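You operate a simulated robot arm through the tools that you are given. There is no shell and no other tool. Be economical: measure what you need, move in short steps, check, and stop when the job is done.

You run a simulated two-armed robot. Do the job below in one go: nothing can be reset, and whatever is moved stays where it is left.

JOB
Fetch the succulent and set it on the notebook. Put the white wedge that says "H27" from the top of the grey trolley on the middle shelf of the grey trolley and the white wedge that says "H34" on the code card. Put the white cube marked "H57" from the top of the grey trolley on the upper left shelf of the white shelf unit and the white cube marked "H23" on the upper right shelf of the white shelf unit. The order is free. Set down upright: succulent.
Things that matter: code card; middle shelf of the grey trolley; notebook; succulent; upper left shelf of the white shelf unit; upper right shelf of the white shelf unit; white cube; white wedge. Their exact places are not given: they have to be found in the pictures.

The check looks at the end state, three seconds after you hand in, the way a careful person would. Anything else that was tipped, shoved, dropped, spilled or broken makes it a failure.

ROBOT AND FRAMES
Two 7-joint arms with fingered hands on one trunk, on a base that drives. Base frame: it is fixed to the floor where the robot stands at the start and does not move with it; the origin is under the middle of the robot, x ahead of it, y to its left, z up; the surface under the hand at the start is at about z = 780. Readings come in mm, degrees, newtons and seconds.
The left shoulder is at the start at [200, 135, 795], the right one opposite. Places, roughly: code card [-1750, -2750, 1000]; middle shelf of the grey trolley [-1600, -2700, 500]; upper left shelf of the white shelf unit [500, 800, 400]; upper right shelf of the white shelf unit [500, 100, 400]; white cube [-1500, -2750, 1000]; white wedge [-1750, -2500, 1000]. Payload 4 kg a hand.
Tool frame (each hand has its own): the origin (TCP) lies between the finger pads and is the grasp point; the fingertips stand 25 mm ahead of it; z points along the fingers, y is the line along which they close. The gripper opens to 88 mm. The gripper's body begins 29 mm behind the TCP. The gripper is a hand of 4 fingers: y runs from the thumb to the fingers, the wrist lies at [-13, -106, -174] in the tool frame, and closing takes about 1.5 s.
Orientation is that of the tool frame in the base frame, as a unit quaternion [x, y, z, w]. With the fingers straight down and the wrist toward the robot, the tool's x, y and z point along [0, 1, 0], [1, 0, 0] and [0, 0, -1] of the base frame.

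CONTROLS
- The arms move only by the tool play_rows. It takes "left_steps", "right_steps" or both (then of equal length, played together; a hand with none holds still); each is a list of rows, each a list of 7 numbers: the shift along the tool's x, y, z in cm, then the turn, a rotation vector about the tool's x, y, z in degrees, then the opening, from 0 (shut) to 1 (fully open). In form: [[dx, dy, dz, rx, ry, rz, jaw], ...]. A call has 1 to 10 rows; each row shifts and turns the commanded pose from where the row before left it, along the tool's axes as they then stand. Rows are played at 5 a second. More than 50 mm and 8.6 degrees between two rows, or a gripper value outside its range, and nothing of the call is played. Where a pose cannot be reached the arm comes as near as it can. A force on the tool above 40 N (or 10 N above the force at the start of the call, whichever is more), or a blocked arm, ends the call early, and 0.2 s more pass. Each finger travels about 153 mm/s and halts on what it meets, pressing with about 29 N; the grip force reading is that of the motor and also rises with nothing between the fingers. The clock runs only during rows and for 0.2 s after the last one: add rows that do not move to give the fingers time. It gives the time, the measured TCP pose, the force on the tool (base axes), the opening and the grip force at its end, in the units of the frame above (readings bear some noise), with the torque about the TCP (base axes, N m) and any sound that the robot's microphone picked up.
- Cameras (640 x 400 px; columns grow to the right, rows downward): "scene" is now at [118.7, 44.3, 1388.2]; the picture's right is [0.60, -0.80, 0.00], its down [-0.63, -0.48, -0.61] and it looks along [0.48, 0.37, -0.79] (base axes); focal length 249 px, centre (320, 200). "left" rides on the left gripper at [-64, -83, -98] in its tool frame; the picture's right is [-0.62, -0.37, 0.69], its down [0.71, -0.63, 0.30] and it looks along [0.32, 0.68, 0.65] (tool axes); focal length 265 px, centre (320, 200). "right" rides on the right gripper at [64, -83, -98] in its tool frame; the picture's right is [-0.62, 0.37, -0.69], its down [-0.71, -0.63, 0.30] and it looks along [-0.32, 0.68, 0.65] (tool axes); focal length 265 px, centre (320, 200).
- get_image(camera): a new picture of that camera. No time passes.
- lift_body(by): slides the trunk up (or, below 0, down) by that many mm; the arms and the scene camera ride with it, the base frame stays. It gives what a move gives, with no picture.
- steer(legs): drives the robot by 1 to 6 legs, each [ahead, left, turn to the left] in mm, mm and degrees, along the robot's own axes; the way and the turn of a leg run together, so that a leg with both is an arc; at most 1500 mm and 180 degrees a leg. The arms and the cameras ride along, it lands a little off, and it stops where it bumps. It gives what a move gives.
- set_grasp(shape, hand): the hand has 4 fingers and takes this shape, open, in about a second: jaw (thumb against the fingers, like two jaws); tri (thumb and two fingers); tip (a fingertip pinch); poke (one finger out to press); point (the index stretched); flat (the hand flat); cup (the hand cupped); fist (a fist). The gripper value then closes the fingers along that shape, each until it touches; the sizes above hold for jaw. It gives what a move gives, with no picture.
- pan_tilt(pan, tilt): turns the head with the scene camera to pan (to the left, within 97 degrees either way) and tilt (down, from -29 to 69), counted from straight ahead of the robot. It gives what a move gives.
- pixel_to_xyz(camera, pixels): for up to 12 pixels [column, row] of the newest picture of that camera ("zoom" is the newest enlarged one), the place [x, y, z] in the base frame of the surface seen there, good to about 2 mm. No time passes.
- close_up(camera, box): a new picture of the part [left, top, right, bottom] of that camera's present view, enlarged. No time passes.
- hand_in(): hands the job in; it is judged then, once.

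Go step by step. Measure first, check grasps and placings, and put right what went wrong. The budget is 110 turns and 88 pictures, counting those below and the enlarged ones. Unless the task says otherwise, let go and move clear before handing in, and close with one line.

The tools are called after "Request:" as name(argument=value, ...) on one line, values as JSON. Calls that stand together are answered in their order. play_rows: Moves the arms, as the interface text tells. Its arguments: {"type":"object","properties":{"left_steps":{"type":"array"},"right_steps":{"type":"array"}},"required":[]} The other tools are called the same way: lift_body (by) slides the trunk up or down; set_grasp (shape, hand) gives the hand a shape; steer (legs) drives the base; pan_tilt (pan, tilt) turns the head that bears the scene camera; get_image (camera) takes a picture; pixel_to_xyz (camera, pixels) gives the place of the surface under pixels of a picture; close_up (camera, box) takes an enlarged picture of a part of a camera's view; hand_in () hands the job in.

At the start:

```text
t: 0.0
left_tcp_pos: [362.0, 417.3, 1066.1]
left_orientation: [0.707, 0.707, 0.0, 0.0]
left_force: [-1.1, -0.7, -0.2]
left_torque: [0.01, -0.03, -0.03]
left_gripper_width: 87.6
left_grip_force: 0.1
left_shape: jaw
right_tcp_pos: [594.0, 42.2, 1017.8]
right_orientation: [0.707, 0.707, 0.001, 0.0]
right_force: [0.7, 0.6, 0.0]
right_torque: [0.01, 0.02, 0.01]
right_gripper_width: 87.6
right_grip_force: 0.1
right_shape: jaw
trunk travel left (down, up): [-400.0, 370.0]
robot x, y, heading: [0.9, 1.5, -0.2]
head pan, tilt: [37.1, 52.6]
```

scene: 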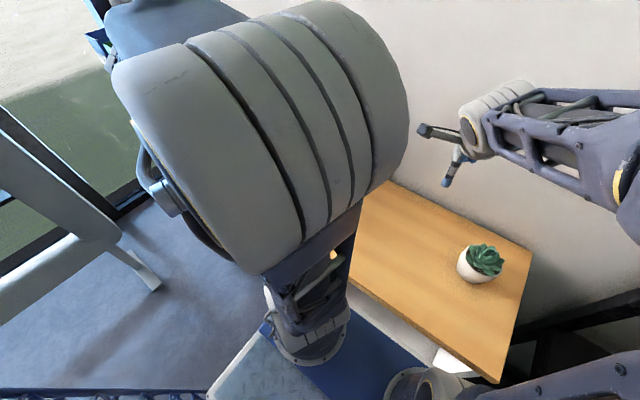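
right: 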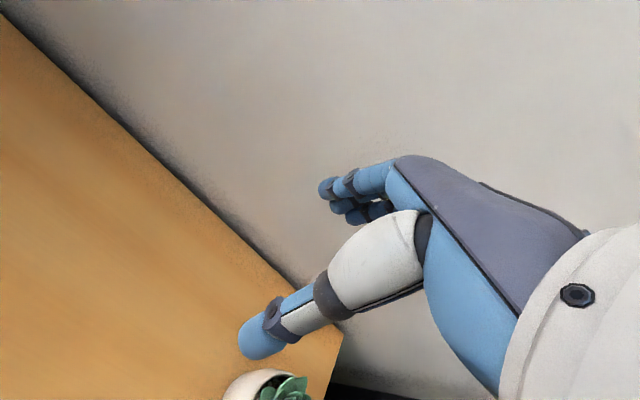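
left: 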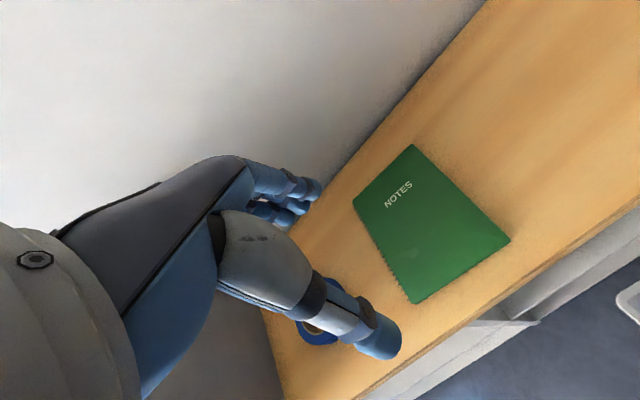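

The scene shows the succulent at about (480,262) on a wooden top, and the left camera shows the green notebook at about (430,225). I'll measure both.

Request:
pixel_to_xyz(camera="scene", pixels=[[485, 258], [473, 272], [460, 262], [475, 283], [503, 262], [380, 185], [530, 250], [498, 380], [345, 285], [440, 357]])

Request:
pixel_to_xyz(camera="left", pixels=[[412, 145], [510, 240], [415, 303], [354, 200], [430, 225], [315, 335], [485, 5], [640, 195], [265, 320], [285, 395], [398, 188]])

Request:
pan_tilt(pan=0, tilt=50)

Request:
get_image(camera="scene")

```text
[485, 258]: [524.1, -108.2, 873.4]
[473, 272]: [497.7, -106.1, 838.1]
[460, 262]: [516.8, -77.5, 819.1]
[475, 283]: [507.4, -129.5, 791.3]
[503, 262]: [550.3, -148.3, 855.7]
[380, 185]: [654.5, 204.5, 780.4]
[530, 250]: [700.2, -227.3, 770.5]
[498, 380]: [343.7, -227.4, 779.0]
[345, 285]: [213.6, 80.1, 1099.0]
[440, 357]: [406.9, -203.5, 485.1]
```

```text
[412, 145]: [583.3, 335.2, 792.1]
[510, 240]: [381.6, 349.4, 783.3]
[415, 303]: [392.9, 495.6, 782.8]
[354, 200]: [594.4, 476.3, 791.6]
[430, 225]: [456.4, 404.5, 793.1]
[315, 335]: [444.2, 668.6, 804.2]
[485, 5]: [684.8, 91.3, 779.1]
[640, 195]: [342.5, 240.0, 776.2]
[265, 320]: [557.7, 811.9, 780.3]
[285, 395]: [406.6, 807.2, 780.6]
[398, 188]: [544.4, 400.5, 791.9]
```

```text
t: 1.0
left_tcp_pos: [361.7, 416.7, 1064.6]
left_orientation: [0.707, 0.707, 0.0, -0.001]
left_force: [0.0, -0.2, 0.2]
left_torque: [0.0, 0.02, -0.01]
left_gripper_width: 87.5
left_grip_force: 0.1
left_shape: jaw
right_tcp_pos: [593.4, 42.5, 1017.2]
right_orientation: [0.707, 0.707, -0.001, -0.001]
right_force: [0.4, -0.1, -0.6]
right_torque: [0.0, -0.01, 0.01]
right_gripper_width: 87.7
right_grip_force: 0.1
right_shape: jaw
trunk travel left (down, up): [-400.0, 370.0]
robot x, y, heading: [-1.1, 0.6, 0.0]
head pan, tilt: [0.0, 50.0]
```

```text
84 pictures are left
```

scene: 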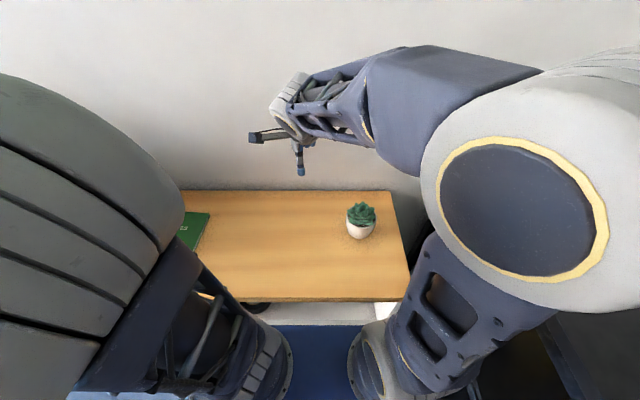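

The wooden top is at z≈780 over x 343–700 and y −227–807. The succulent sits near (530,−113) and the notebook centre is near (488,414). I'll enlarge the succulent for its size.

Request:
close_up(camera="scene", box=[320, 180, 400, 260])

Request:
close_up(camera="right", box=[200, 300, 360, 400])

```text
5.00 times, centred on (360, 220) of scene
```

zoom: 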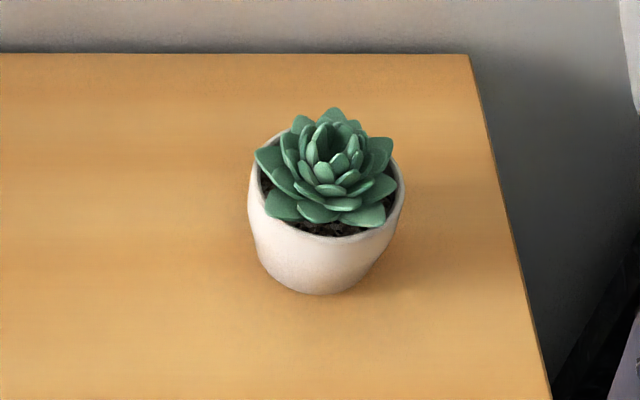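

```text
4.00 times, centred on (280, 350) of right
```

zoom: 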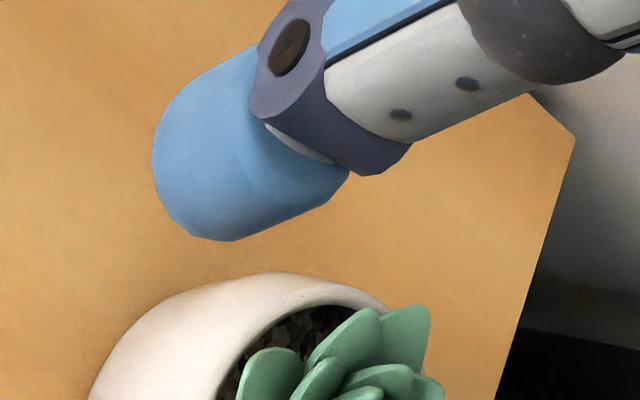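

The pot has its rim outside the leaves. I'll measure the rim in a fresh enlargement.

Request:
close_up(camera="scene", box=[320, 180, 400, 260])

Request:
pixel_to_xyz(camera="zoom", pixels=[[253, 200], [399, 200], [325, 240], [325, 290], [265, 255], [375, 265], [335, 170], [325, 115], [322, 207], [265, 150], [320, 310]])

```text
5.00 times, centred on (360, 220) of scene
```

zoom: 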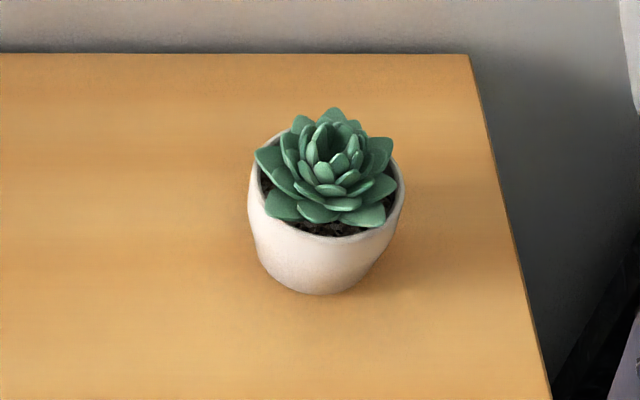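

```text
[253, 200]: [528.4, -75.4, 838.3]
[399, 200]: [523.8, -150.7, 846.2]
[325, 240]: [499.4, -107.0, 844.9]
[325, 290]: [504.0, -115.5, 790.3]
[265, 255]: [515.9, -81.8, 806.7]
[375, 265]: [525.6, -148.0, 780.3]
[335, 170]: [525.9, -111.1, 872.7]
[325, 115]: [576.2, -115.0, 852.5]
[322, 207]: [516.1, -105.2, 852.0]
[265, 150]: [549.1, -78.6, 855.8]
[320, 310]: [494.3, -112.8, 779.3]
```

The pot rim is about 77 mm wide, centred near (537,−113) with its rim at z≈847 and the leaf tops at about 875. That point is too close for the right hand, so I'll back off 150 mm and then bring the right hand above it.

Request:
steer(legs=[[-150, 0, 0]])

Request:
play_rows(right_steps=[[-4, 2.3, 0, 0, 0, 0, 1], [-4, 2.3, 0, 0, 0, 0, 1], [-4, 2.3, 0, 0, 0, 0, 1], [-3.5, 2.3, 0, 0, 0, 0, 1], [0, 0, 4, 0, 0, 0, 1], [0, 0, 3, 0, 0, 0, 1], [0, 0, 0, 0, 0, 0, 1]])

Request:
get_image(camera="right")

Request:
get_image(camera="scene")

```text
t: 2.4
left_tcp_pos: [212.5, 418.3, 1066.5]
left_orientation: [0.706, 0.708, -0.001, 0.0]
left_force: [0.0, -0.8, 0.5]
left_torque: [-0.01, 0.03, -0.02]
left_gripper_width: 87.5
left_grip_force: 0.0
left_shape: jaw
right_tcp_pos: [444.1, 42.6, 1017.4]
right_orientation: [0.706, 0.708, 0.0, 0.0]
right_force: [-0.1, 0.0, 0.4]
right_torque: [0.02, 0.02, 0.0]
right_gripper_width: 87.7
right_grip_force: 0.1
right_shape: jaw
trunk travel left (down, up): [-400.0, 370.0]
robot x, y, heading: [-147.8, -0.3, 0.2]
head pan, tilt: [0.0, 50.0]
```

```text
t: 4.0
left_tcp_pos: [212.2, 417.4, 1064.7]
left_orientation: [0.707, 0.708, 0.0, 0.0]
left_force: [0.3, -0.6, 0.7]
left_torque: [0.0, -0.04, 0.04]
left_gripper_width: 87.4
left_grip_force: 0.0
left_shape: jaw
right_tcp_pos: [537.5, -109.5, 947.8]
right_orientation: [0.706, 0.708, 0.0, 0.001]
right_force: [0.3, -0.8, 0.4]
right_torque: [0.01, 0.02, -0.01]
right_gripper_width: 87.6
right_grip_force: 0.0
right_shape: jaw
trunk travel left (down, up): [-400.0, 370.0]
robot x, y, heading: [-149.4, -1.8, 0.1]
head pan, tilt: [0.0, 50.0]
```

```text
80 pictures are left
```

right: 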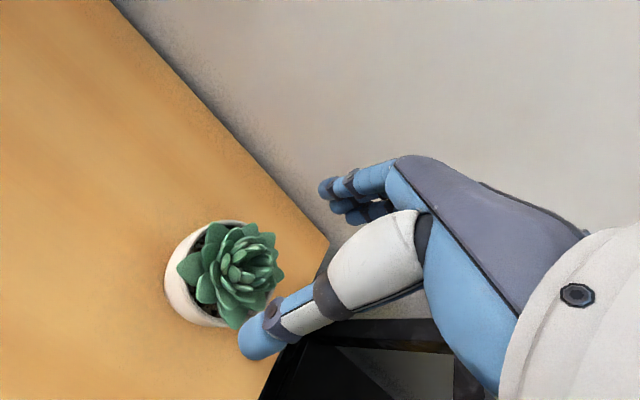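

```text
79 pictures are left
```

scene: 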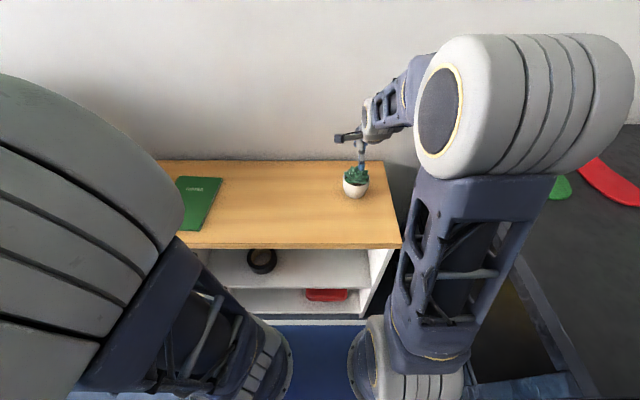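

The right-hand view shows the succulent at (235,272), close to the descent line that I compute at about (240,267). I'll measure the rim from here before descending.

Request:
pixel_to_xyz(camera="right", pixels=[[168, 270], [190, 238], [225, 222], [195, 318], [240, 266], [181, 300]])

```text
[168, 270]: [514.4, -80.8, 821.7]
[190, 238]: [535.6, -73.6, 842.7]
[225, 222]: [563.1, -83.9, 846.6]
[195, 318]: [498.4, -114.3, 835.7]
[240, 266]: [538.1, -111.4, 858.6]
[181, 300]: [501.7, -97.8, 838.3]
```

The rim circle fits centre (537,−112) with radius 38.5 mm, and the hand is aligned within 3 mm. I'll lower to TCP z≈851.

Request:
play_rows(right_steps=[[-0.2, -0.05, 3, 0, 0, 0, 1], [0, 0, 3, 0, 0, 0, 1], [0, 0, 2, 0, 0, 0, 1], [0, 0, 1.6, 0, 0, 0, 1], [0, 0, 0, 0, 0, 0, 1], [0, 0, 0, 0, 0, 0, 1]])

Request:
get_image(camera="right")

```text
t: 5.4
left_tcp_pos: [210.8, 417.8, 1065.6]
left_orientation: [0.707, 0.708, 0.0, 0.0]
left_force: [1.1, 0.5, 0.0]
left_torque: [-0.02, -0.01, 0.0]
left_gripper_width: 87.5
left_grip_force: 0.0
left_shape: jaw
right_tcp_pos: [536.6, -112.7, 853.6]
right_orientation: [0.707, 0.708, 0.001, 0.002]
right_force: [3.8, 5.6, 22.4]
right_torque: [0.06, -0.46, 0.02]
right_gripper_width: 87.9
right_grip_force: 0.0
right_shape: jaw
trunk travel left (down, up): [-400.0, 370.0]
robot x, y, heading: [-147.4, -0.3, -0.0]
head pan, tilt: [0.0, 50.0]
```

```text
78 pictures are left
```

right: 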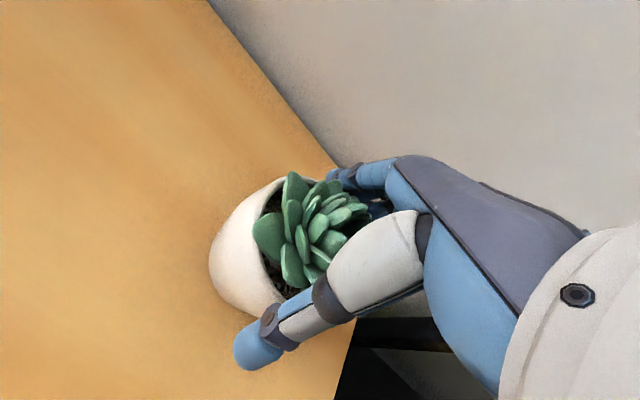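

Contact of 22 N shows the palm or a finger touching the plant. I'll rise 5 mm, then close.

Request:
play_rows(right_steps=[[0, 0, -0.5, 0, 0, 0, 1], [0, 0, 0, 0, 0, 0, 1], [0, 0, 0, 0, 0, 0, 1]])

Request:
close_up(camera="right", box=[180, 130, 420, 380])

```text
t: 6.2
left_tcp_pos: [211.4, 417.6, 1065.5]
left_orientation: [0.707, 0.708, 0.0, 0.0]
left_force: [-0.2, 0.1, 0.2]
left_torque: [-0.03, -0.02, -0.02]
left_gripper_width: 87.6
left_grip_force: 0.0
left_shape: jaw
right_tcp_pos: [534.7, -114.3, 856.3]
right_orientation: [0.706, 0.708, -0.002, -0.001]
right_force: [0.6, 0.0, 2.0]
right_torque: [0.0, -0.18, 0.0]
right_gripper_width: 87.8
right_grip_force: 0.0
right_shape: jaw
trunk travel left (down, up): [-400.0, 370.0]
robot x, y, heading: [-149.3, 3.4, -0.0]
head pan, tilt: [0.0, 50.0]
```

```text
1.60 times, centred on (300, 255) of right
```

zoom: 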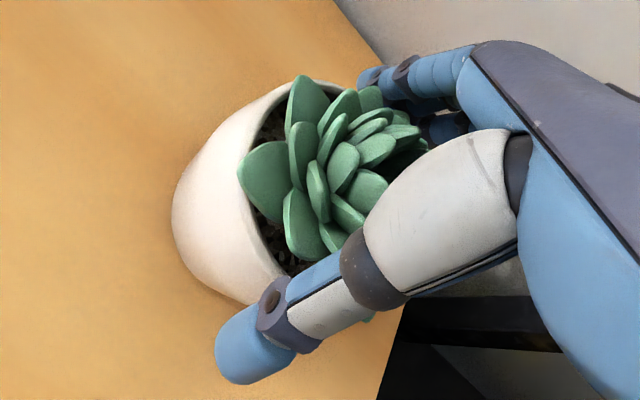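

The torque suggests the far fingers are on the rim. I'll rise, shift 4 mm forward and lower again.

Request:
play_rows(right_steps=[[0, 0.2, -1.5, 0, 0, 0, 1], [0, 0.4, 0, 0, 0, 0, 1], [0, 0, 0, 0, 0, 0, 1], [0, 0, 0.8, 0, 0, 0, 1], [0, 0, 0.6, 0, 0, 0, 1], [0, 0, 0, 0, 0, 0, 1], [0, 0, 0, 0, 0, 0, 1]])

```text
t: 7.8
left_tcp_pos: [211.3, 418.4, 1065.7]
left_orientation: [0.706, 0.708, 0.0, 0.0]
left_force: [0.1, 0.5, -1.3]
left_torque: [-0.03, 0.01, -0.01]
left_gripper_width: 87.4
left_grip_force: 0.1
left_shape: jaw
right_tcp_pos: [541.6, -112.3, 858.6]
right_orientation: [0.707, 0.708, 0.0, 0.001]
right_force: [-4.3, 2.2, 6.5]
right_torque: [0.0, 0.27, -0.09]
right_gripper_width: 88.1
right_grip_force: 0.1
right_shape: jaw
trunk travel left (down, up): [-400.0, 370.0]
robot x, y, heading: [-150.5, -2.0, 0.2]
head pan, tilt: [0.0, 50.0]
```

Now the thumb side touches, so the right spot is in between. I'll rise, go back 2.5 mm and lower.

Request:
play_rows(right_steps=[[0, 0, -1.0, 0, 0, 0, 1], [0, -0.25, 0, 0, 0, 0, 1], [0, 0, 0, 0, 0, 0, 1], [0, 0, 0.7, 0, 0, 0, 1], [0, 0, 0.6, 0, 0, 0, 1], [0, 0, 0, 0, 0, 0, 1], [0, 0, 0, 0, 0, 0, 1]])

```text
t: 9.4
left_tcp_pos: [211.3, 418.1, 1065.6]
left_orientation: [0.707, 0.708, 0.0, 0.001]
left_force: [0.0, 0.3, -0.1]
left_torque: [0.02, 0.01, 0.01]
left_gripper_width: 87.5
left_grip_force: 0.0
left_shape: jaw
right_tcp_pos: [538.5, -113.6, 856.0]
right_orientation: [0.706, 0.708, 0.001, 0.002]
right_force: [2.7, 3.3, 10.6]
right_torque: [0.03, -0.22, 0.07]
right_gripper_width: 88.2
right_grip_force: 0.0
right_shape: jaw
trunk travel left (down, up): [-400.0, 370.0]
robot x, y, heading: [-147.9, -0.8, -0.1]
head pan, tilt: [0.0, 50.0]
```

The force point lies about 20 mm ahead of the TCP, consistent with the leaves lightly touching the palm. I'll ease up 2 mm and close on the pot.

Request:
play_rows(right_steps=[[0, 0, -0.2, 0, 0, 0, 1], [0, 0, 0, 0, 0, 0, 0.8], [0, 0, 0, 0, 0, 0, 0.6], [0, 0, 0, 0, 0, 0, 0.4], [0, 0, 0, 0, 0, 0, 0.2], [0, 0, 0, 0, 0, 0, 0.2], [0, 0, 0, 0, 0, 0, 0.2], [0, 0, 0, 0, 0, 0, 0.2]])

Request:
get_image(camera="right")

```text
t: 11.2
left_tcp_pos: [210.7, 417.0, 1065.9]
left_orientation: [0.706, 0.708, 0.001, 0.0]
left_force: [-0.6, 0.1, -0.5]
left_torque: [0.03, 0.02, -0.01]
left_gripper_width: 87.6
left_grip_force: 0.1
left_shape: jaw
right_tcp_pos: [539.0, -113.3, 856.9]
right_orientation: [0.706, 0.708, 0.0, -0.001]
right_force: [0.1, -0.1, -0.3]
right_torque: [0.01, -0.01, 0.03]
right_gripper_width: 73.8
right_grip_force: 29.3
right_shape: jaw
trunk travel left (down, up): [-400.0, 370.0]
robot x, y, heading: [-150.5, 0.5, 0.1]
head pan, tilt: [0.0, 50.0]
```

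```text
76 pictures are left
```

right: 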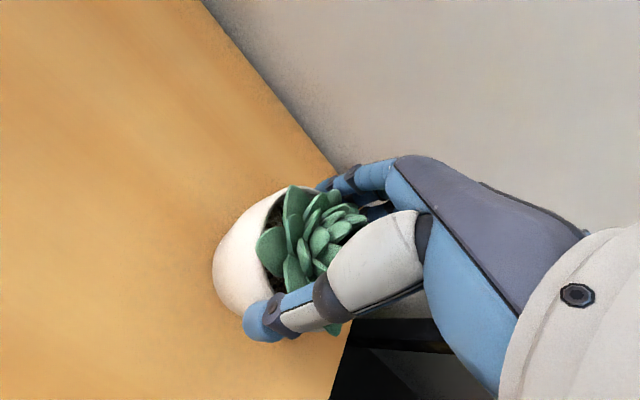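

The hand holds the pot at 73.8 mm. I'll lift it gently, watching the weight.

Request:
play_rows(right_steps=[[0, 0, -1, 0, 0, 0, 0.2], [0, 0, -2, 0, 0, 0, 0.2], [0, 0, -3, 0, 0, 0, 0.2], [0, 0, -3, 0, 0, 0, 0.2], [0, 0, 0, 0, 0, 0, 0.2]])

Request:
get_image(camera="right")

```text
t: 12.4
left_tcp_pos: [213.0, 417.1, 1065.2]
left_orientation: [0.707, 0.707, 0.001, -0.001]
left_force: [0.0, -0.3, -0.5]
left_torque: [-0.01, 0.0, 0.01]
left_gripper_width: 87.7
left_grip_force: 0.0
left_shape: jaw
right_tcp_pos: [538.6, -111.3, 946.4]
right_orientation: [0.706, 0.708, 0.0, 0.0]
right_force: [-0.1, 0.3, -3.5]
right_torque: [0.03, 0.01, -0.04]
right_gripper_width: 73.6
right_grip_force: 29.0
right_shape: jaw
trunk travel left (down, up): [-400.0, 370.0]
robot x, y, heading: [-147.1, -1.0, -0.0]
head pan, tilt: [0.0, 50.0]
```

```text
75 pictures are left
```

right: 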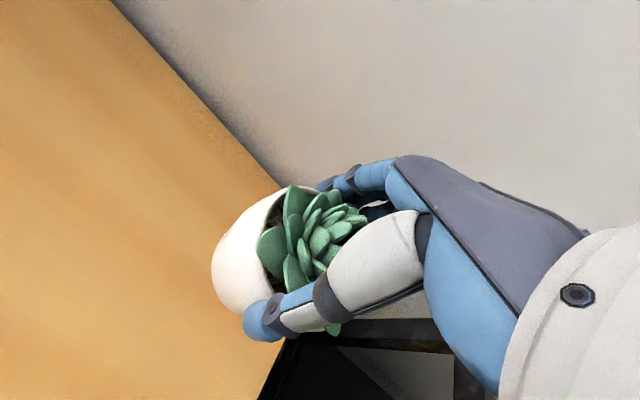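

The pot is held upright with a 3.5 N load. I'll drive 522 mm left and move the hand to above the notebook centre (488,414).

Request:
steer(legs=[[0, 522, 0]])

Request:
play_rows(right_steps=[[0, -2.5, 0, 0, 0, 0, 0.2], [0, -2.5, 0, 0, 0, 0, 0.2], [0, 0, 0, 0, 0, 0, 0.2]])

Request:
get_image(camera="right")

Request:
get_image(camera="scene")

```text
t: 15.3
left_tcp_pos: [206.6, 916.6, 1066.6]
left_orientation: [0.704, 0.71, 0.0, 0.0]
left_force: [-0.2, 0.0, 0.2]
left_torque: [0.0, 0.01, -0.01]
left_gripper_width: 87.6
left_grip_force: 0.2
left_shape: jaw
right_tcp_pos: [536.9, 390.1, 946.8]
right_orientation: [0.704, 0.71, 0.0, 0.0]
right_force: [0.5, 0.4, -3.6]
right_torque: [0.0, -0.01, 0.0]
right_gripper_width: 73.8
right_grip_force: 29.7
right_shape: jaw
trunk travel left (down, up): [-400.0, 370.0]
robot x, y, heading: [-151.6, 495.0, 0.6]
head pan, tilt: [0.0, 50.0]
```

```text
t: 16.1
left_tcp_pos: [205.4, 916.7, 1066.4]
left_orientation: [0.704, 0.71, 0.0, -0.001]
left_force: [0.3, -0.3, 0.4]
left_torque: [0.02, -0.02, -0.02]
left_gripper_width: 87.6
left_grip_force: 0.1
left_shape: jaw
right_tcp_pos: [485.9, 387.1, 946.5]
right_orientation: [0.704, 0.71, 0.0, -0.001]
right_force: [1.2, -0.4, -3.1]
right_torque: [-0.02, 0.0, 0.01]
right_gripper_width: 73.9
right_grip_force: 28.8
right_shape: jaw
trunk travel left (down, up): [-400.0, 370.0]
robot x, y, heading: [-153.5, 493.0, 0.4]
head pan, tilt: [0.0, 50.0]
```

```text
74 pictures are left
```

right: 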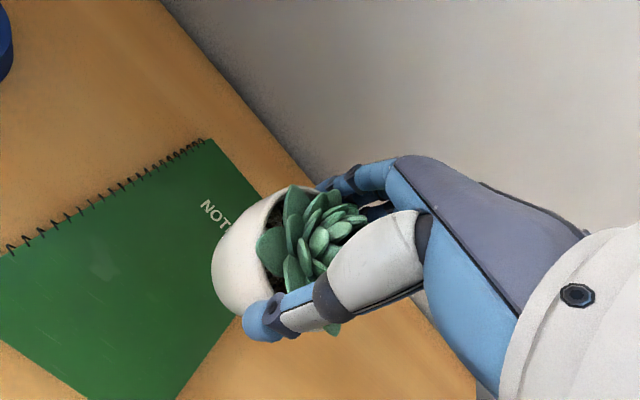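

```text
73 pictures are left
```

scene: 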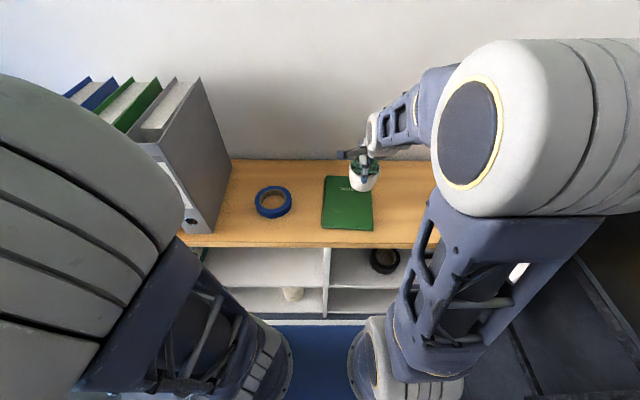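

The notebook lies under the hand, which needs 27 mm more to the left and then about 76 mm down. I'll do that, stopping just at contact.

Request:
play_rows(right_steps=[[2.7, 0.2, 0, 0, 0, 0, 0.2], [0, 0, 3, 0, 0, 0, 0.2], [0, 0, 3, 0, 0, 0, 0.2], [0, 0, 1, 0, 0, 0, 0.2], [0, 0, 0.5, 0, 0, 0, 0.2], [0, 0, 0, 0, 0, 0, 0.2]])

Request:
get_image(camera="right")

```text
t: 17.5
left_tcp_pos: [205.3, 917.3, 1066.2]
left_orientation: [0.704, 0.71, 0.0, 0.0]
left_force: [0.7, 0.2, 0.1]
left_torque: [0.0, -0.01, -0.02]
left_gripper_width: 87.6
left_grip_force: 0.1
left_shape: jaw
right_tcp_pos: [487.5, 415.2, 870.5]
right_orientation: [0.703, 0.711, 0.0, -0.001]
right_force: [-0.6, 0.1, -3.0]
right_torque: [0.02, -0.01, 0.0]
right_gripper_width: 73.5
right_grip_force: 29.1
right_shape: jaw
trunk travel left (down, up): [-400.0, 370.0]
robot x, y, heading: [-152.5, 497.0, 0.5]
head pan, tilt: [0.0, 50.0]
```

```text
72 pictures are left
```

right: 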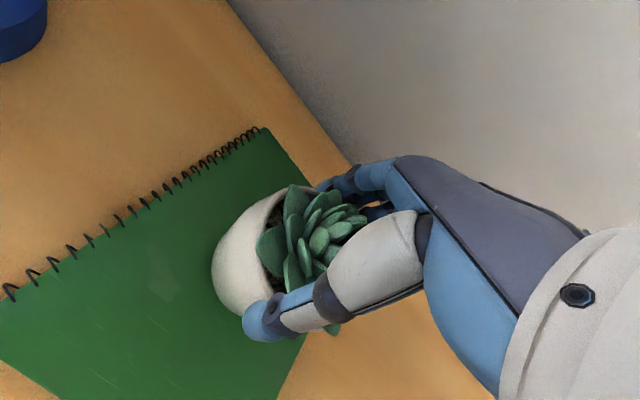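

The pot is just above the notebook and not yet loaded. I'll lower it in 1 mm steps until it touches.

Request:
play_rows(right_steps=[[0, 0, 0.1, 0, 0, 0, 0.2], [0, 0, 0.1, 0, 0, 0, 0.2], [0, 0, 0, 0, 0, 0, 0.2]])

```text
t: 18.3
left_tcp_pos: [205.3, 917.4, 1065.3]
left_orientation: [0.704, 0.71, 0.001, -0.001]
left_force: [-0.3, -0.4, 0.4]
left_torque: [-0.02, 0.0, -0.01]
left_gripper_width: 87.5
left_grip_force: 0.0
left_shape: jaw
right_tcp_pos: [487.9, 416.5, 871.1]
right_orientation: [0.703, 0.711, -0.001, 0.0]
right_force: [0.0, 0.6, -0.1]
right_torque: [0.01, -0.02, 0.0]
right_gripper_width: 73.8
right_grip_force: 29.0
right_shape: jaw
trunk travel left (down, up): [-400.0, 370.0]
robot x, y, heading: [-153.3, 497.4, 0.4]
head pan, tilt: [0.0, 50.0]
```

The force fell to 0, so the pot rests on the notebook. I'll open slowly and rise straight up.

Request:
play_rows(right_steps=[[0, 0, 0, 0, 0, 0, 0.8], [0, 0, 0, 0, 0, 0, 1], [0, 0, 0, 0, 0, 0, 1], [0, 0, 0, 0, 0, 0, 1], [0, 0, -1, 0, 0, 0, 1], [0, 0, -2, 0, 0, 0, 1], [0, 0, -4, 0, 0, 0, 1], [0, 0, -5, 0, 0, 0, 1], [0, 0, 0, 0, 0, 0, 1]])

Request:
get_image(camera="right")

```text
t: 20.3
left_tcp_pos: [206.1, 917.3, 1066.6]
left_orientation: [0.703, 0.711, 0.0, -0.001]
left_force: [0.3, 0.4, 0.0]
left_torque: [0.03, 0.04, 0.0]
left_gripper_width: 87.6
left_grip_force: 0.0
left_shape: jaw
right_tcp_pos: [487.7, 414.7, 994.8]
right_orientation: [0.704, 0.71, 0.0, 0.0]
right_force: [0.0, 0.7, 0.4]
right_torque: [-0.02, 0.03, -0.01]
right_gripper_width: 87.9
right_grip_force: 0.0
right_shape: jaw
trunk travel left (down, up): [-400.0, 370.0]
robot x, y, heading: [-152.4, 497.1, 0.3]
head pan, tilt: [0.0, 50.0]
```

```text
71 pictures are left
```

right: 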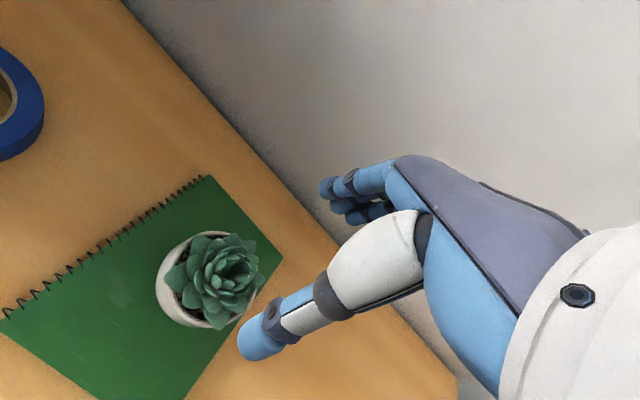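

The succulent stands upright on the notebook. While here I'll measure the two upper shelves in the scene view.

Request:
close_up(camera="scene", box=[180, 220, 440, 340])

Request:
pixel_to_xyz(camera="zoom", pixels=[[100, 120], [200, 80], [200, 155], [340, 155], [340, 90], [420, 90], [440, 150], [500, 100], [370, 80], [370, 160], [356, 140]])

```text
2.46 times, centred on (310, 280) of scene
```

zoom: 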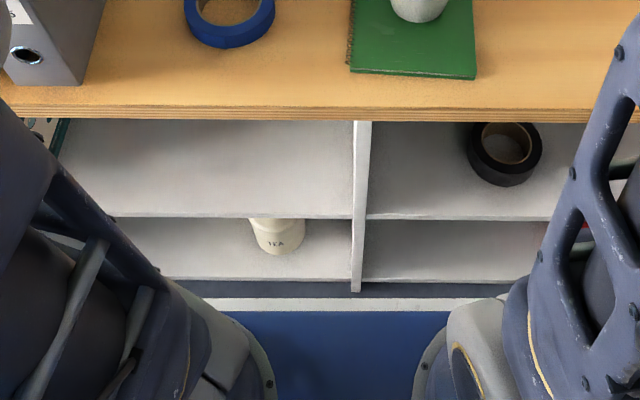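

```text
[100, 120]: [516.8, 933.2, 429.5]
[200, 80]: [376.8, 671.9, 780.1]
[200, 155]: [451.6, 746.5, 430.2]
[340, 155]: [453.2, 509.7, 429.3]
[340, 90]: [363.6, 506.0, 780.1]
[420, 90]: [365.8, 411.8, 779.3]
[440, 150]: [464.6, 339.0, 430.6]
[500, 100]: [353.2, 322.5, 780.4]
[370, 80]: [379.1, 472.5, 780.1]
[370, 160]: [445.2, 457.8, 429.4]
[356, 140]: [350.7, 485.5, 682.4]
```

The upper shelves are at z≈430 with their front edge near x 350 and a divider near y 485. Next I'll find the trolley by looking around toward the rear right.

Request:
steer(legs=[[-300, 0, 0], [0, -500, 0]])

Request:
pan_tilt(pan=-97, tilt=20)

Request:
get_image(camera="scene")

```text
t: 24.9
left_tcp_pos: [-94.6, 415.5, 1065.8]
left_orientation: [0.705, 0.709, 0.0, 0.0]
left_force: [0.0, 0.5, 0.4]
left_torque: [-0.01, -0.01, 0.01]
left_gripper_width: 87.5
left_grip_force: 0.1
left_shape: jaw
right_tcp_pos: [184.8, -88.2, 994.0]
right_orientation: [0.705, 0.709, -0.001, 0.0]
right_force: [1.0, 0.3, 0.3]
right_torque: [0.0, 0.01, 0.01]
right_gripper_width: 87.7
right_grip_force: 0.1
right_shape: jaw
trunk travel left (down, up): [-400.0, 370.0]
robot x, y, heading: [-453.1, -1.6, 0.4]
head pan, tilt: [0.0, 50.0]
```

```text
t: 26.7
left_tcp_pos: [-95.4, 415.7, 1065.2]
left_orientation: [0.705, 0.709, -0.001, -0.001]
left_force: [0.2, 0.2, -1.2]
left_torque: [-0.01, 0.0, 0.02]
left_gripper_width: 87.6
left_grip_force: 0.1
left_shape: jaw
right_tcp_pos: [184.2, -88.4, 993.1]
right_orientation: [0.706, 0.709, -0.001, 0.0]
right_force: [1.0, 0.0, 0.0]
right_torque: [-0.01, -0.02, -0.02]
right_gripper_width: 87.8
right_grip_force: 0.1
right_shape: jaw
trunk travel left (down, up): [-400.0, 370.0]
robot x, y, heading: [-452.0, -4.9, 0.1]
head pan, tilt: [-97.0, 20.0]
```

```text
69 pictures are left
```

scene: 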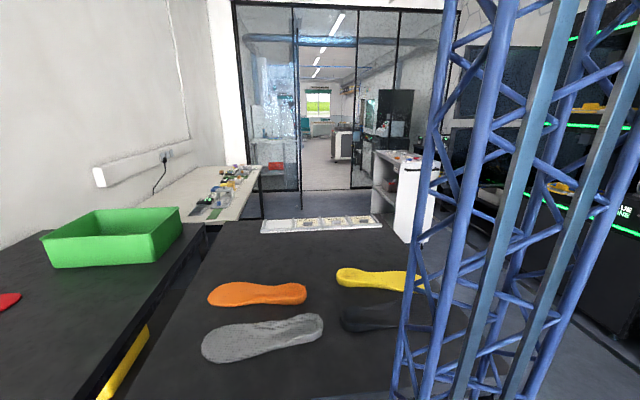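

I see a dark table with insoles to the right and a trolley-like unit at (395,180). I'll measure these.

Request:
pixel_to_xyz(camera="scene", pixels=[[400, 158], [415, 200], [378, 190], [325, 224], [200, 250], [150, 390], [430, 380], [383, 205], [230, 190], [420, 238], [300, 60]])

Request:
steer(legs=[[0, 0, -90]])

Request:
pan_tilt(pan=-30, tilt=25)

Request:
get_image(camera="scene")

```text
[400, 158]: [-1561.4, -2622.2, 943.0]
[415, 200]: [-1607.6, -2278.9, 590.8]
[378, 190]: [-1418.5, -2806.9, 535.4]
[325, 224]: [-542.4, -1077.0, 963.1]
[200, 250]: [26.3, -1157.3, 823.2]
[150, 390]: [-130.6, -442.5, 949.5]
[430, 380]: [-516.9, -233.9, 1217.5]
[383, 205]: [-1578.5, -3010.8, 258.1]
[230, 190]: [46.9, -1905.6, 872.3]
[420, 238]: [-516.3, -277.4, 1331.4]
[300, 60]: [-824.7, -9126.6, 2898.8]
```

```text
t: 30.8
left_tcp_pos: [-15.4, -338.6, 1065.9]
left_orientation: [1.0, 0.031, -0.001, 0.0]
left_force: [-0.6, 0.6, 0.6]
left_torque: [0.0, -0.01, -0.03]
left_gripper_width: 87.9
left_grip_force: 0.2
left_shape: jaw
right_tcp_pos: [-502.4, -646.8, 994.4]
right_orientation: [1.0, 0.031, 0.0, 0.0]
right_force: [7.1, -0.8, 1.8]
right_torque: [0.11, -0.12, -0.26]
right_gripper_width: 87.7
right_grip_force: 0.1
right_shape: jaw
trunk travel left (down, up): [-400.0, 370.0]
robot x, y, heading: [-453.4, -2.5, -86.5]
head pan, tilt: [-97.0, 20.0]
```

```text
t: 32.1
left_tcp_pos: [-16.4, -338.5, 1065.0]
left_orientation: [0.999, 0.032, 0.0, 0.0]
left_force: [0.6, 1.0, 0.0]
left_torque: [-0.02, -0.03, 0.02]
left_gripper_width: 87.9
left_grip_force: 0.1
left_shape: jaw
right_tcp_pos: [-502.4, -646.8, 995.1]
right_orientation: [1.0, 0.03, 0.0, 0.001]
right_force: [7.3, -1.4, 2.6]
right_torque: [0.08, -0.1, -0.26]
right_gripper_width: 87.7
right_grip_force: 0.0
right_shape: jaw
trunk travel left (down, up): [-400.0, 370.0]
robot x, y, heading: [-454.2, -0.8, -86.3]
head pan, tilt: [-30.0, 25.0]
```

```text
68 pictures are left
```

scene: 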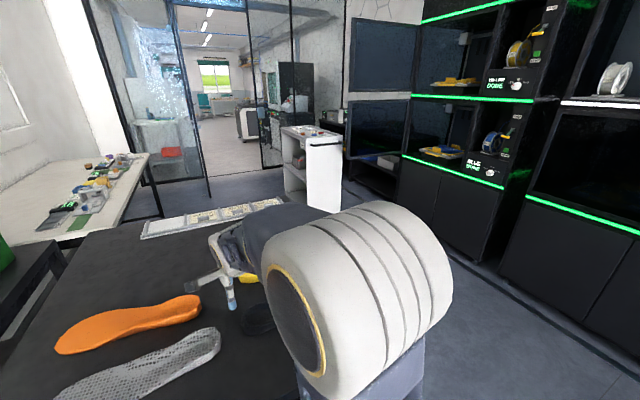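

The turn stopped at −86.5° and the right hand reads 7 N sideways, so it is touching something on the dark table. I'll look closely before moving.

Request:
close_up(camera="scene", box=[140, 190, 300, 350])

Request:
get_image(camera="right")

Request:
pixel_to_xyz(camera="scene", pixels=[[230, 305], [245, 280], [240, 300], [255, 318], [205, 260], [260, 207], [150, 230], [120, 325], [130, 280], [50, 250], [300, 140], [340, 145]])

```text
2.50 times, centred on (220, 270) of scene
```

zoom: 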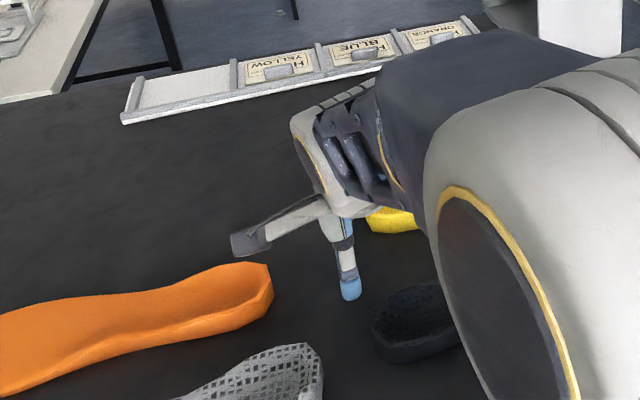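

```text
66 pictures are left
```

right: 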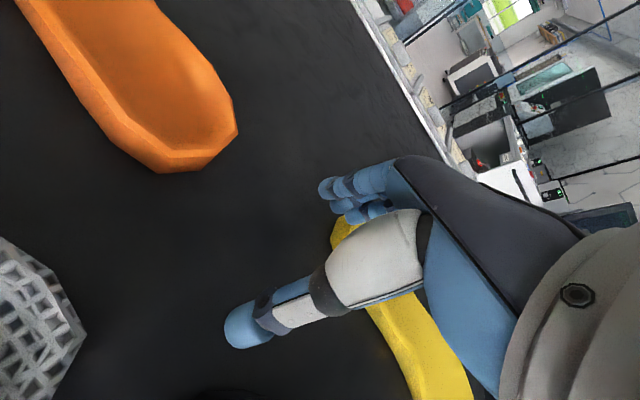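

```text
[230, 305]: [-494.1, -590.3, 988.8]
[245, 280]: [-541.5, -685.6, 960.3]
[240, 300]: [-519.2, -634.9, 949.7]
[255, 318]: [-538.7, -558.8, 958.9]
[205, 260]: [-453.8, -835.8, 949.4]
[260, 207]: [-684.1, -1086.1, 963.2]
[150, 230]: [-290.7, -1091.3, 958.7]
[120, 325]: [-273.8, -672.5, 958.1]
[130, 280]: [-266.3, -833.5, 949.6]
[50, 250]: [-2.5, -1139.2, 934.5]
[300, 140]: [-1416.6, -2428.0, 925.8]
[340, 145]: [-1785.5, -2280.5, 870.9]
```

The dark table top is at z≈950, and the right fingertips (z≈969) appear to be against the yellow insole. I'll lift the right hand straight up and then compare the insole positions.

Request:
play_rows(right_steps=[[0, 0, -3, 0, 0, 0, 1], [0, 0, -4, 0, 0, 0, 1], [0, 0, -4, 0, 0, 0, 1], [0, 0, -4, 0, 0, 0, 1], [0, 0, 0, 0, 0, 0, 1]])

Request:
get_image(camera="right")

Request:
get_image(camera="scene")

```text
t: 33.4
left_tcp_pos: [-16.3, -338.6, 1065.9]
left_orientation: [1.0, 0.031, 0.0, -0.001]
left_force: [-0.3, 0.4, 0.5]
left_torque: [0.03, 0.0, -0.01]
left_gripper_width: 88.0
left_grip_force: 0.1
left_shape: jaw
right_tcp_pos: [-500.5, -644.8, 1144.5]
right_orientation: [1.0, 0.032, 0.0, 0.0]
right_force: [0.5, 0.3, -0.6]
right_torque: [0.01, 0.02, -0.01]
right_gripper_width: 87.9
right_grip_force: 0.0
right_shape: jaw
trunk travel left (down, up): [-400.0, 370.0]
robot x, y, heading: [-455.2, -1.4, -86.5]
head pan, tilt: [-30.0, 25.0]
```

```text
65 pictures are left
```

right: 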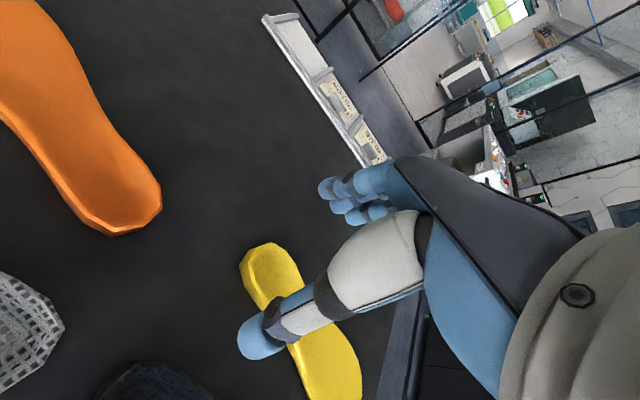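

```text
64 pictures are left
```

scene: 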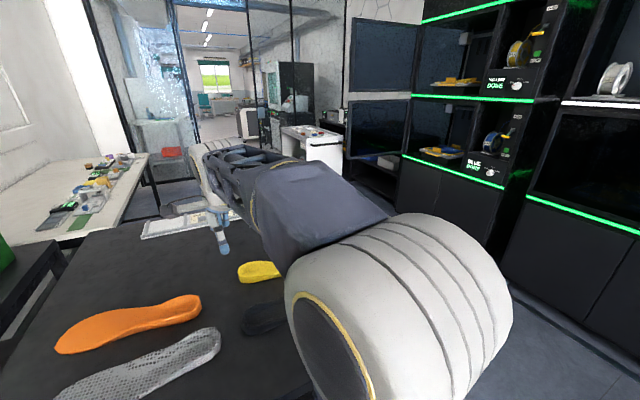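

The contact force is gone. I'll measure the insoles to compare with the first view, where I estimate the yellow tip was near (−530,−715).

Request:
pixel_to_xyz(camera="scene", pixels=[[239, 273], [243, 279], [200, 300], [219, 335], [255, 265]])

Request:
pixel_to_xyz(camera="right", pixels=[[242, 265], [270, 244], [300, 285], [345, 370], [180, 380], [160, 200]])

```text
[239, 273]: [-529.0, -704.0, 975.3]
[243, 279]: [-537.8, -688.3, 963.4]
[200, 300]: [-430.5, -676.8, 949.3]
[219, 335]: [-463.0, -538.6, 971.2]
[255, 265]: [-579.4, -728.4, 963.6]
```

```text
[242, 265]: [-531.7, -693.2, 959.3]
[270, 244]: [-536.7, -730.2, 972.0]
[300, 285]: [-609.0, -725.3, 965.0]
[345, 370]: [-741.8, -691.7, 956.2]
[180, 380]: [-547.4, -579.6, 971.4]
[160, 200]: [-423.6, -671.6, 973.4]
```

The yellow tip is now at (−529,−704), matching the estimate, so nothing moved. Before driving toward −x I'll check that the way is clear.

Request:
pan_tilt(pan=-75, tilt=30)

Request:
get_image(camera="scene")

```text
t: 34.5
left_tcp_pos: [-15.3, -338.7, 1066.0]
left_orientation: [1.0, 0.031, 0.0, -0.001]
left_force: [0.6, -0.5, 0.2]
left_torque: [0.0, -0.01, 0.01]
left_gripper_width: 87.7
left_grip_force: 0.2
left_shape: jaw
right_tcp_pos: [-500.3, -645.2, 1145.5]
right_orientation: [1.0, 0.031, 0.0, 0.0]
right_force: [0.9, -0.3, 0.6]
right_torque: [-0.01, -0.01, 0.0]
right_gripper_width: 87.8
right_grip_force: 0.0
right_shape: jaw
trunk travel left (down, up): [-400.0, 370.0]
robot x, y, heading: [-457.2, -1.5, -86.3]
head pan, tilt: [-75.0, 30.0]
```

```text
63 pictures are left
```

scene: 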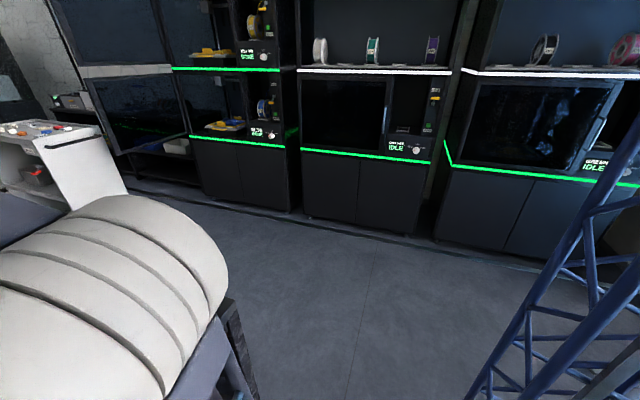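

The floor toward −x is clear up to the printer cabinets. I'll measure their distance and the trolley's corners.

Request:
pixel_to_xyz(camera="scene", pixels=[[300, 212], [430, 240], [200, 197], [100, 125], [45, 147], [120, 190], [25, 195], [5, 120], [235, 300], [250, 390], [15, 130], [60, 105]])

Request:
close_up(camera="scene", box=[0, 80, 160, 220])

```text
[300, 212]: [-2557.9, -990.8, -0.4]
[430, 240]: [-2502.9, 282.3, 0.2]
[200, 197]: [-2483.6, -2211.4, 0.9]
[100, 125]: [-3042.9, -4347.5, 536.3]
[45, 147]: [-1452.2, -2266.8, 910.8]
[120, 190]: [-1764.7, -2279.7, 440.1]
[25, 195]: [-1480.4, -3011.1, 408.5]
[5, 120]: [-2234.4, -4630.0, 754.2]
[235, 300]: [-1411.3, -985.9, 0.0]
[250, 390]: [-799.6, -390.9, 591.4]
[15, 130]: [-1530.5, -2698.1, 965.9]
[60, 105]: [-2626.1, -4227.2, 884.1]
```

```text
2.86 times, centred on (80, 150) of scene
```

zoom: 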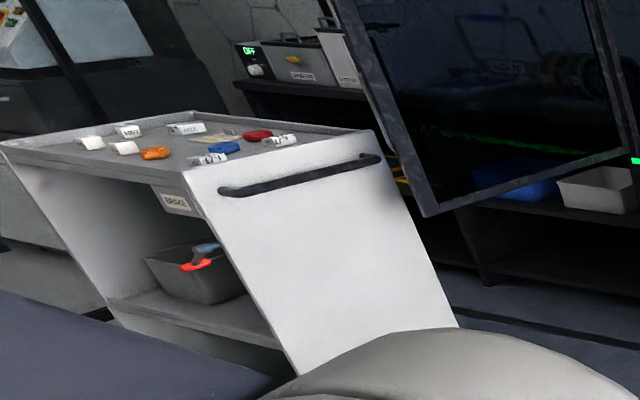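

The trolley spans x −1400 to −1790 and y −2275 to about −3050, with its open side facing +x and its tray at z≈940. I'll drive round the dark table to end facing −x at about (−750,−2600).

Request:
steer(legs=[[0, -920, 0], [1480, 0, -3.5], [0, 0, -90]])

Request:
pan_tilt(pan=60, tilt=35)

Request:
get_image(camera="scene")

```text
t: 48.0
left_tcp_pos: [-1136.8, -2087.6, 1065.9]
left_orientation: [0.961, -0.277, -0.001, 0.0]
left_force: [-0.4, -0.9, 0.7]
left_torque: [0.01, -0.01, -0.05]
left_gripper_width: 88.0
left_grip_force: 0.1
left_shape: jaw
right_tcp_pos: [-1691.5, -2060.6, 1146.5]
right_orientation: [0.967, -0.256, 0.007, 0.0]
right_force: [11.4, 0.4, 0.6]
right_torque: [0.0, 0.21, 0.31]
right_gripper_width: 87.7
right_grip_force: 0.0
right_shape: jaw
trunk travel left (down, up): [-400.0, 370.0]
robot x, y, heading: [-1296.0, -1558.1, -122.1]
head pan, tilt: [-75.0, 30.0]
stopped in leg 3: the force on the tool passed its limit at 73 N (the readings are from after the stop); the commanded pose is now the measured one
```

```text
t: 50.2
left_tcp_pos: [-1136.0, -2086.6, 1065.2]
left_orientation: [0.961, -0.277, -0.001, 0.001]
left_force: [0.8, 0.6, -0.2]
left_torque: [0.01, 0.01, 0.03]
left_gripper_width: 88.0
left_grip_force: 0.0
left_shape: jaw
right_tcp_pos: [-1692.2, -2060.0, 1146.1]
right_orientation: [0.966, -0.26, 0.005, 0.002]
right_force: [22.0, 0.4, 0.6]
right_torque: [-0.04, 0.45, 0.6]
right_gripper_width: 88.1
right_grip_force: 0.0
right_shape: jaw
trunk travel left (down, up): [-400.0, 370.0]
robot x, y, heading: [-1296.0, -1557.3, -122.0]
head pan, tilt: [60.0, 35.0]
```

```text
61 pictures are left
```

scene: 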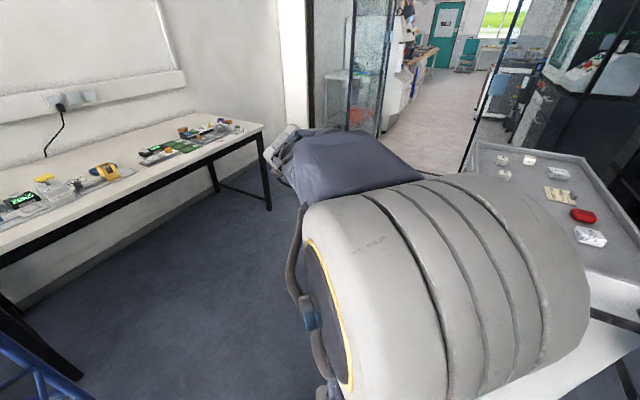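

The right hand touched something near (−1700,−2060,1146), likely the open cabinet door panel. I'll turn back a little and look.

Request:
steer(legs=[[0, 0, 12]])

Request:
pan_tilt(pan=-45, tilt=20)

Request:
get_image(camera="scene")

Request:
get_image(camera="right")

```text
t: 51.4
left_tcp_pos: [-1028.3, -2041.4, 1065.3]
left_orientation: [0.985, -0.172, 0.002, -0.001]
left_force: [0.2, -0.1, -0.2]
left_torque: [0.0, -0.02, 0.0]
left_gripper_width: 87.8
left_grip_force: 0.0
left_shape: jaw
right_tcp_pos: [-1578.2, -2132.1, 1146.2]
right_orientation: [0.988, -0.155, 0.006, 0.001]
right_force: [-0.9, 0.1, -0.6]
right_torque: [0.0, 0.03, -0.01]
right_gripper_width: 87.8
right_grip_force: 0.1
right_shape: jaw
trunk travel left (down, up): [-400.0, 370.0]
robot x, y, heading: [-1299.5, -1559.8, -109.8]
head pan, tilt: [60.0, 35.0]
```

```text
t: 53.2
left_tcp_pos: [-1028.4, -2041.5, 1066.1]
left_orientation: [0.985, -0.174, 0.0, 0.0]
left_force: [-0.1, -0.1, 0.4]
left_torque: [-0.01, 0.02, -0.04]
left_gripper_width: 88.0
left_grip_force: 0.2
left_shape: jaw
right_tcp_pos: [-1578.4, -2132.8, 1145.3]
right_orientation: [0.988, -0.155, 0.006, 0.001]
right_force: [0.1, 0.6, 0.9]
right_torque: [0.01, -0.01, 0.0]
right_gripper_width: 87.9
right_grip_force: 0.2
right_shape: jaw
trunk travel left (down, up): [-400.0, 370.0]
robot x, y, heading: [-1295.6, -1560.4, -110.0]
head pan, tilt: [-45.0, 20.0]
```

```text
60 pictures are left
```

scene: 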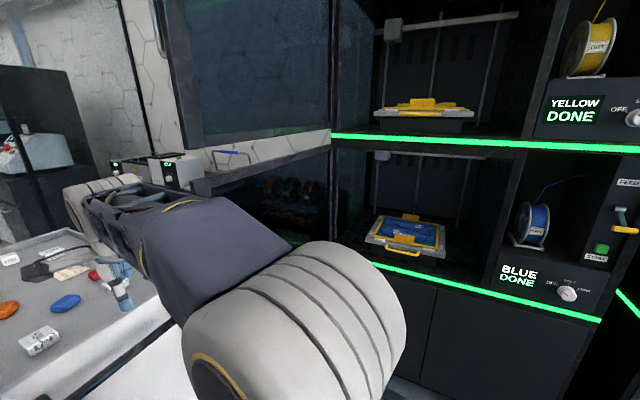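

```text
59 pictures are left
```

right: 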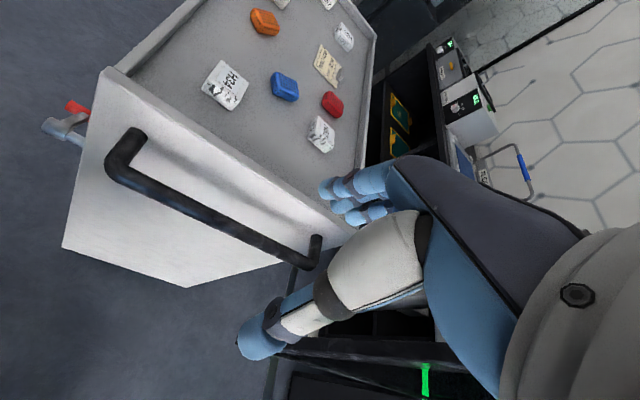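

The obstacle was the open printer door; it looks unaffected. The right camera now views the trolley top, so I'll enlarge to read the labels.

Request:
close_up(camera="right", box=[190, 0, 390, 160])

Request:
pixel_to_xyz(camera="zoom", pixels=[[110, 270], [412, 425], [490, 110], [430, 200], [300, 280], [450, 330]])

Request:
steer(legs=[[0, 250, 20], [0, 250, 0]])

Request:
get_image(camera="right")

```text
2.50 times, centred on (290, 80) of right
```

zoom: 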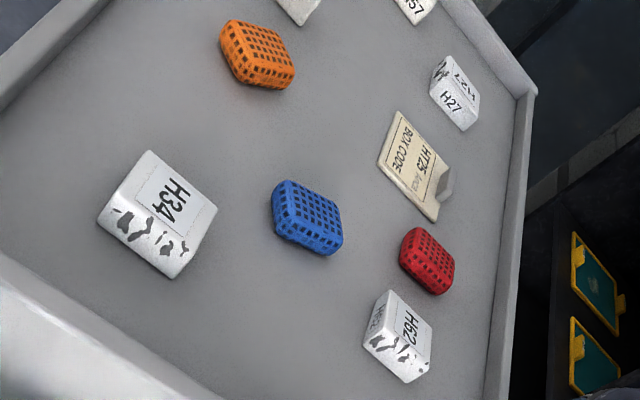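

```text
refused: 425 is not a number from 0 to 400
```

```text
t: 56.4
left_tcp_pos: [-393.0, -1969.9, 1064.8]
left_orientation: [1.0, -0.004, 0.0, 0.0]
left_force: [0.8, 0.2, 0.2]
left_torque: [0.02, -0.01, -0.02]
left_gripper_width: 87.8
left_grip_force: 0.0
left_shape: jaw
right_tcp_pos: [-880.0, -2239.0, 1147.3]
right_orientation: [1.0, 0.014, 0.007, 0.0]
right_force: [-0.2, 0.0, 1.1]
right_torque: [0.01, 0.02, -0.01]
right_gripper_width: 87.9
right_grip_force: 0.0
right_shape: jaw
trunk travel left (down, up): [-400.0, 370.0]
robot x, y, heading: [-808.2, -1605.3, -90.3]
head pan, tilt: [-45.0, 20.0]
```

```text
57 pictures are left
```

right: 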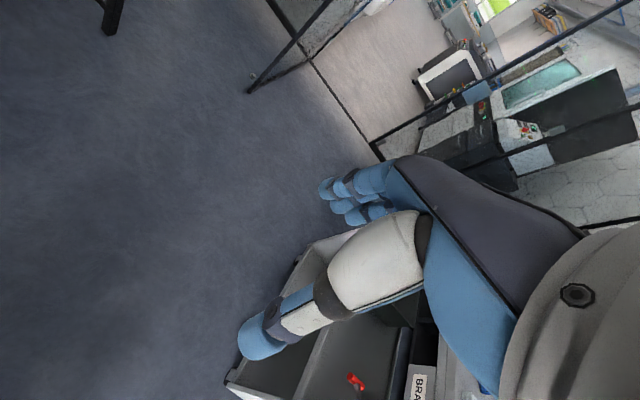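

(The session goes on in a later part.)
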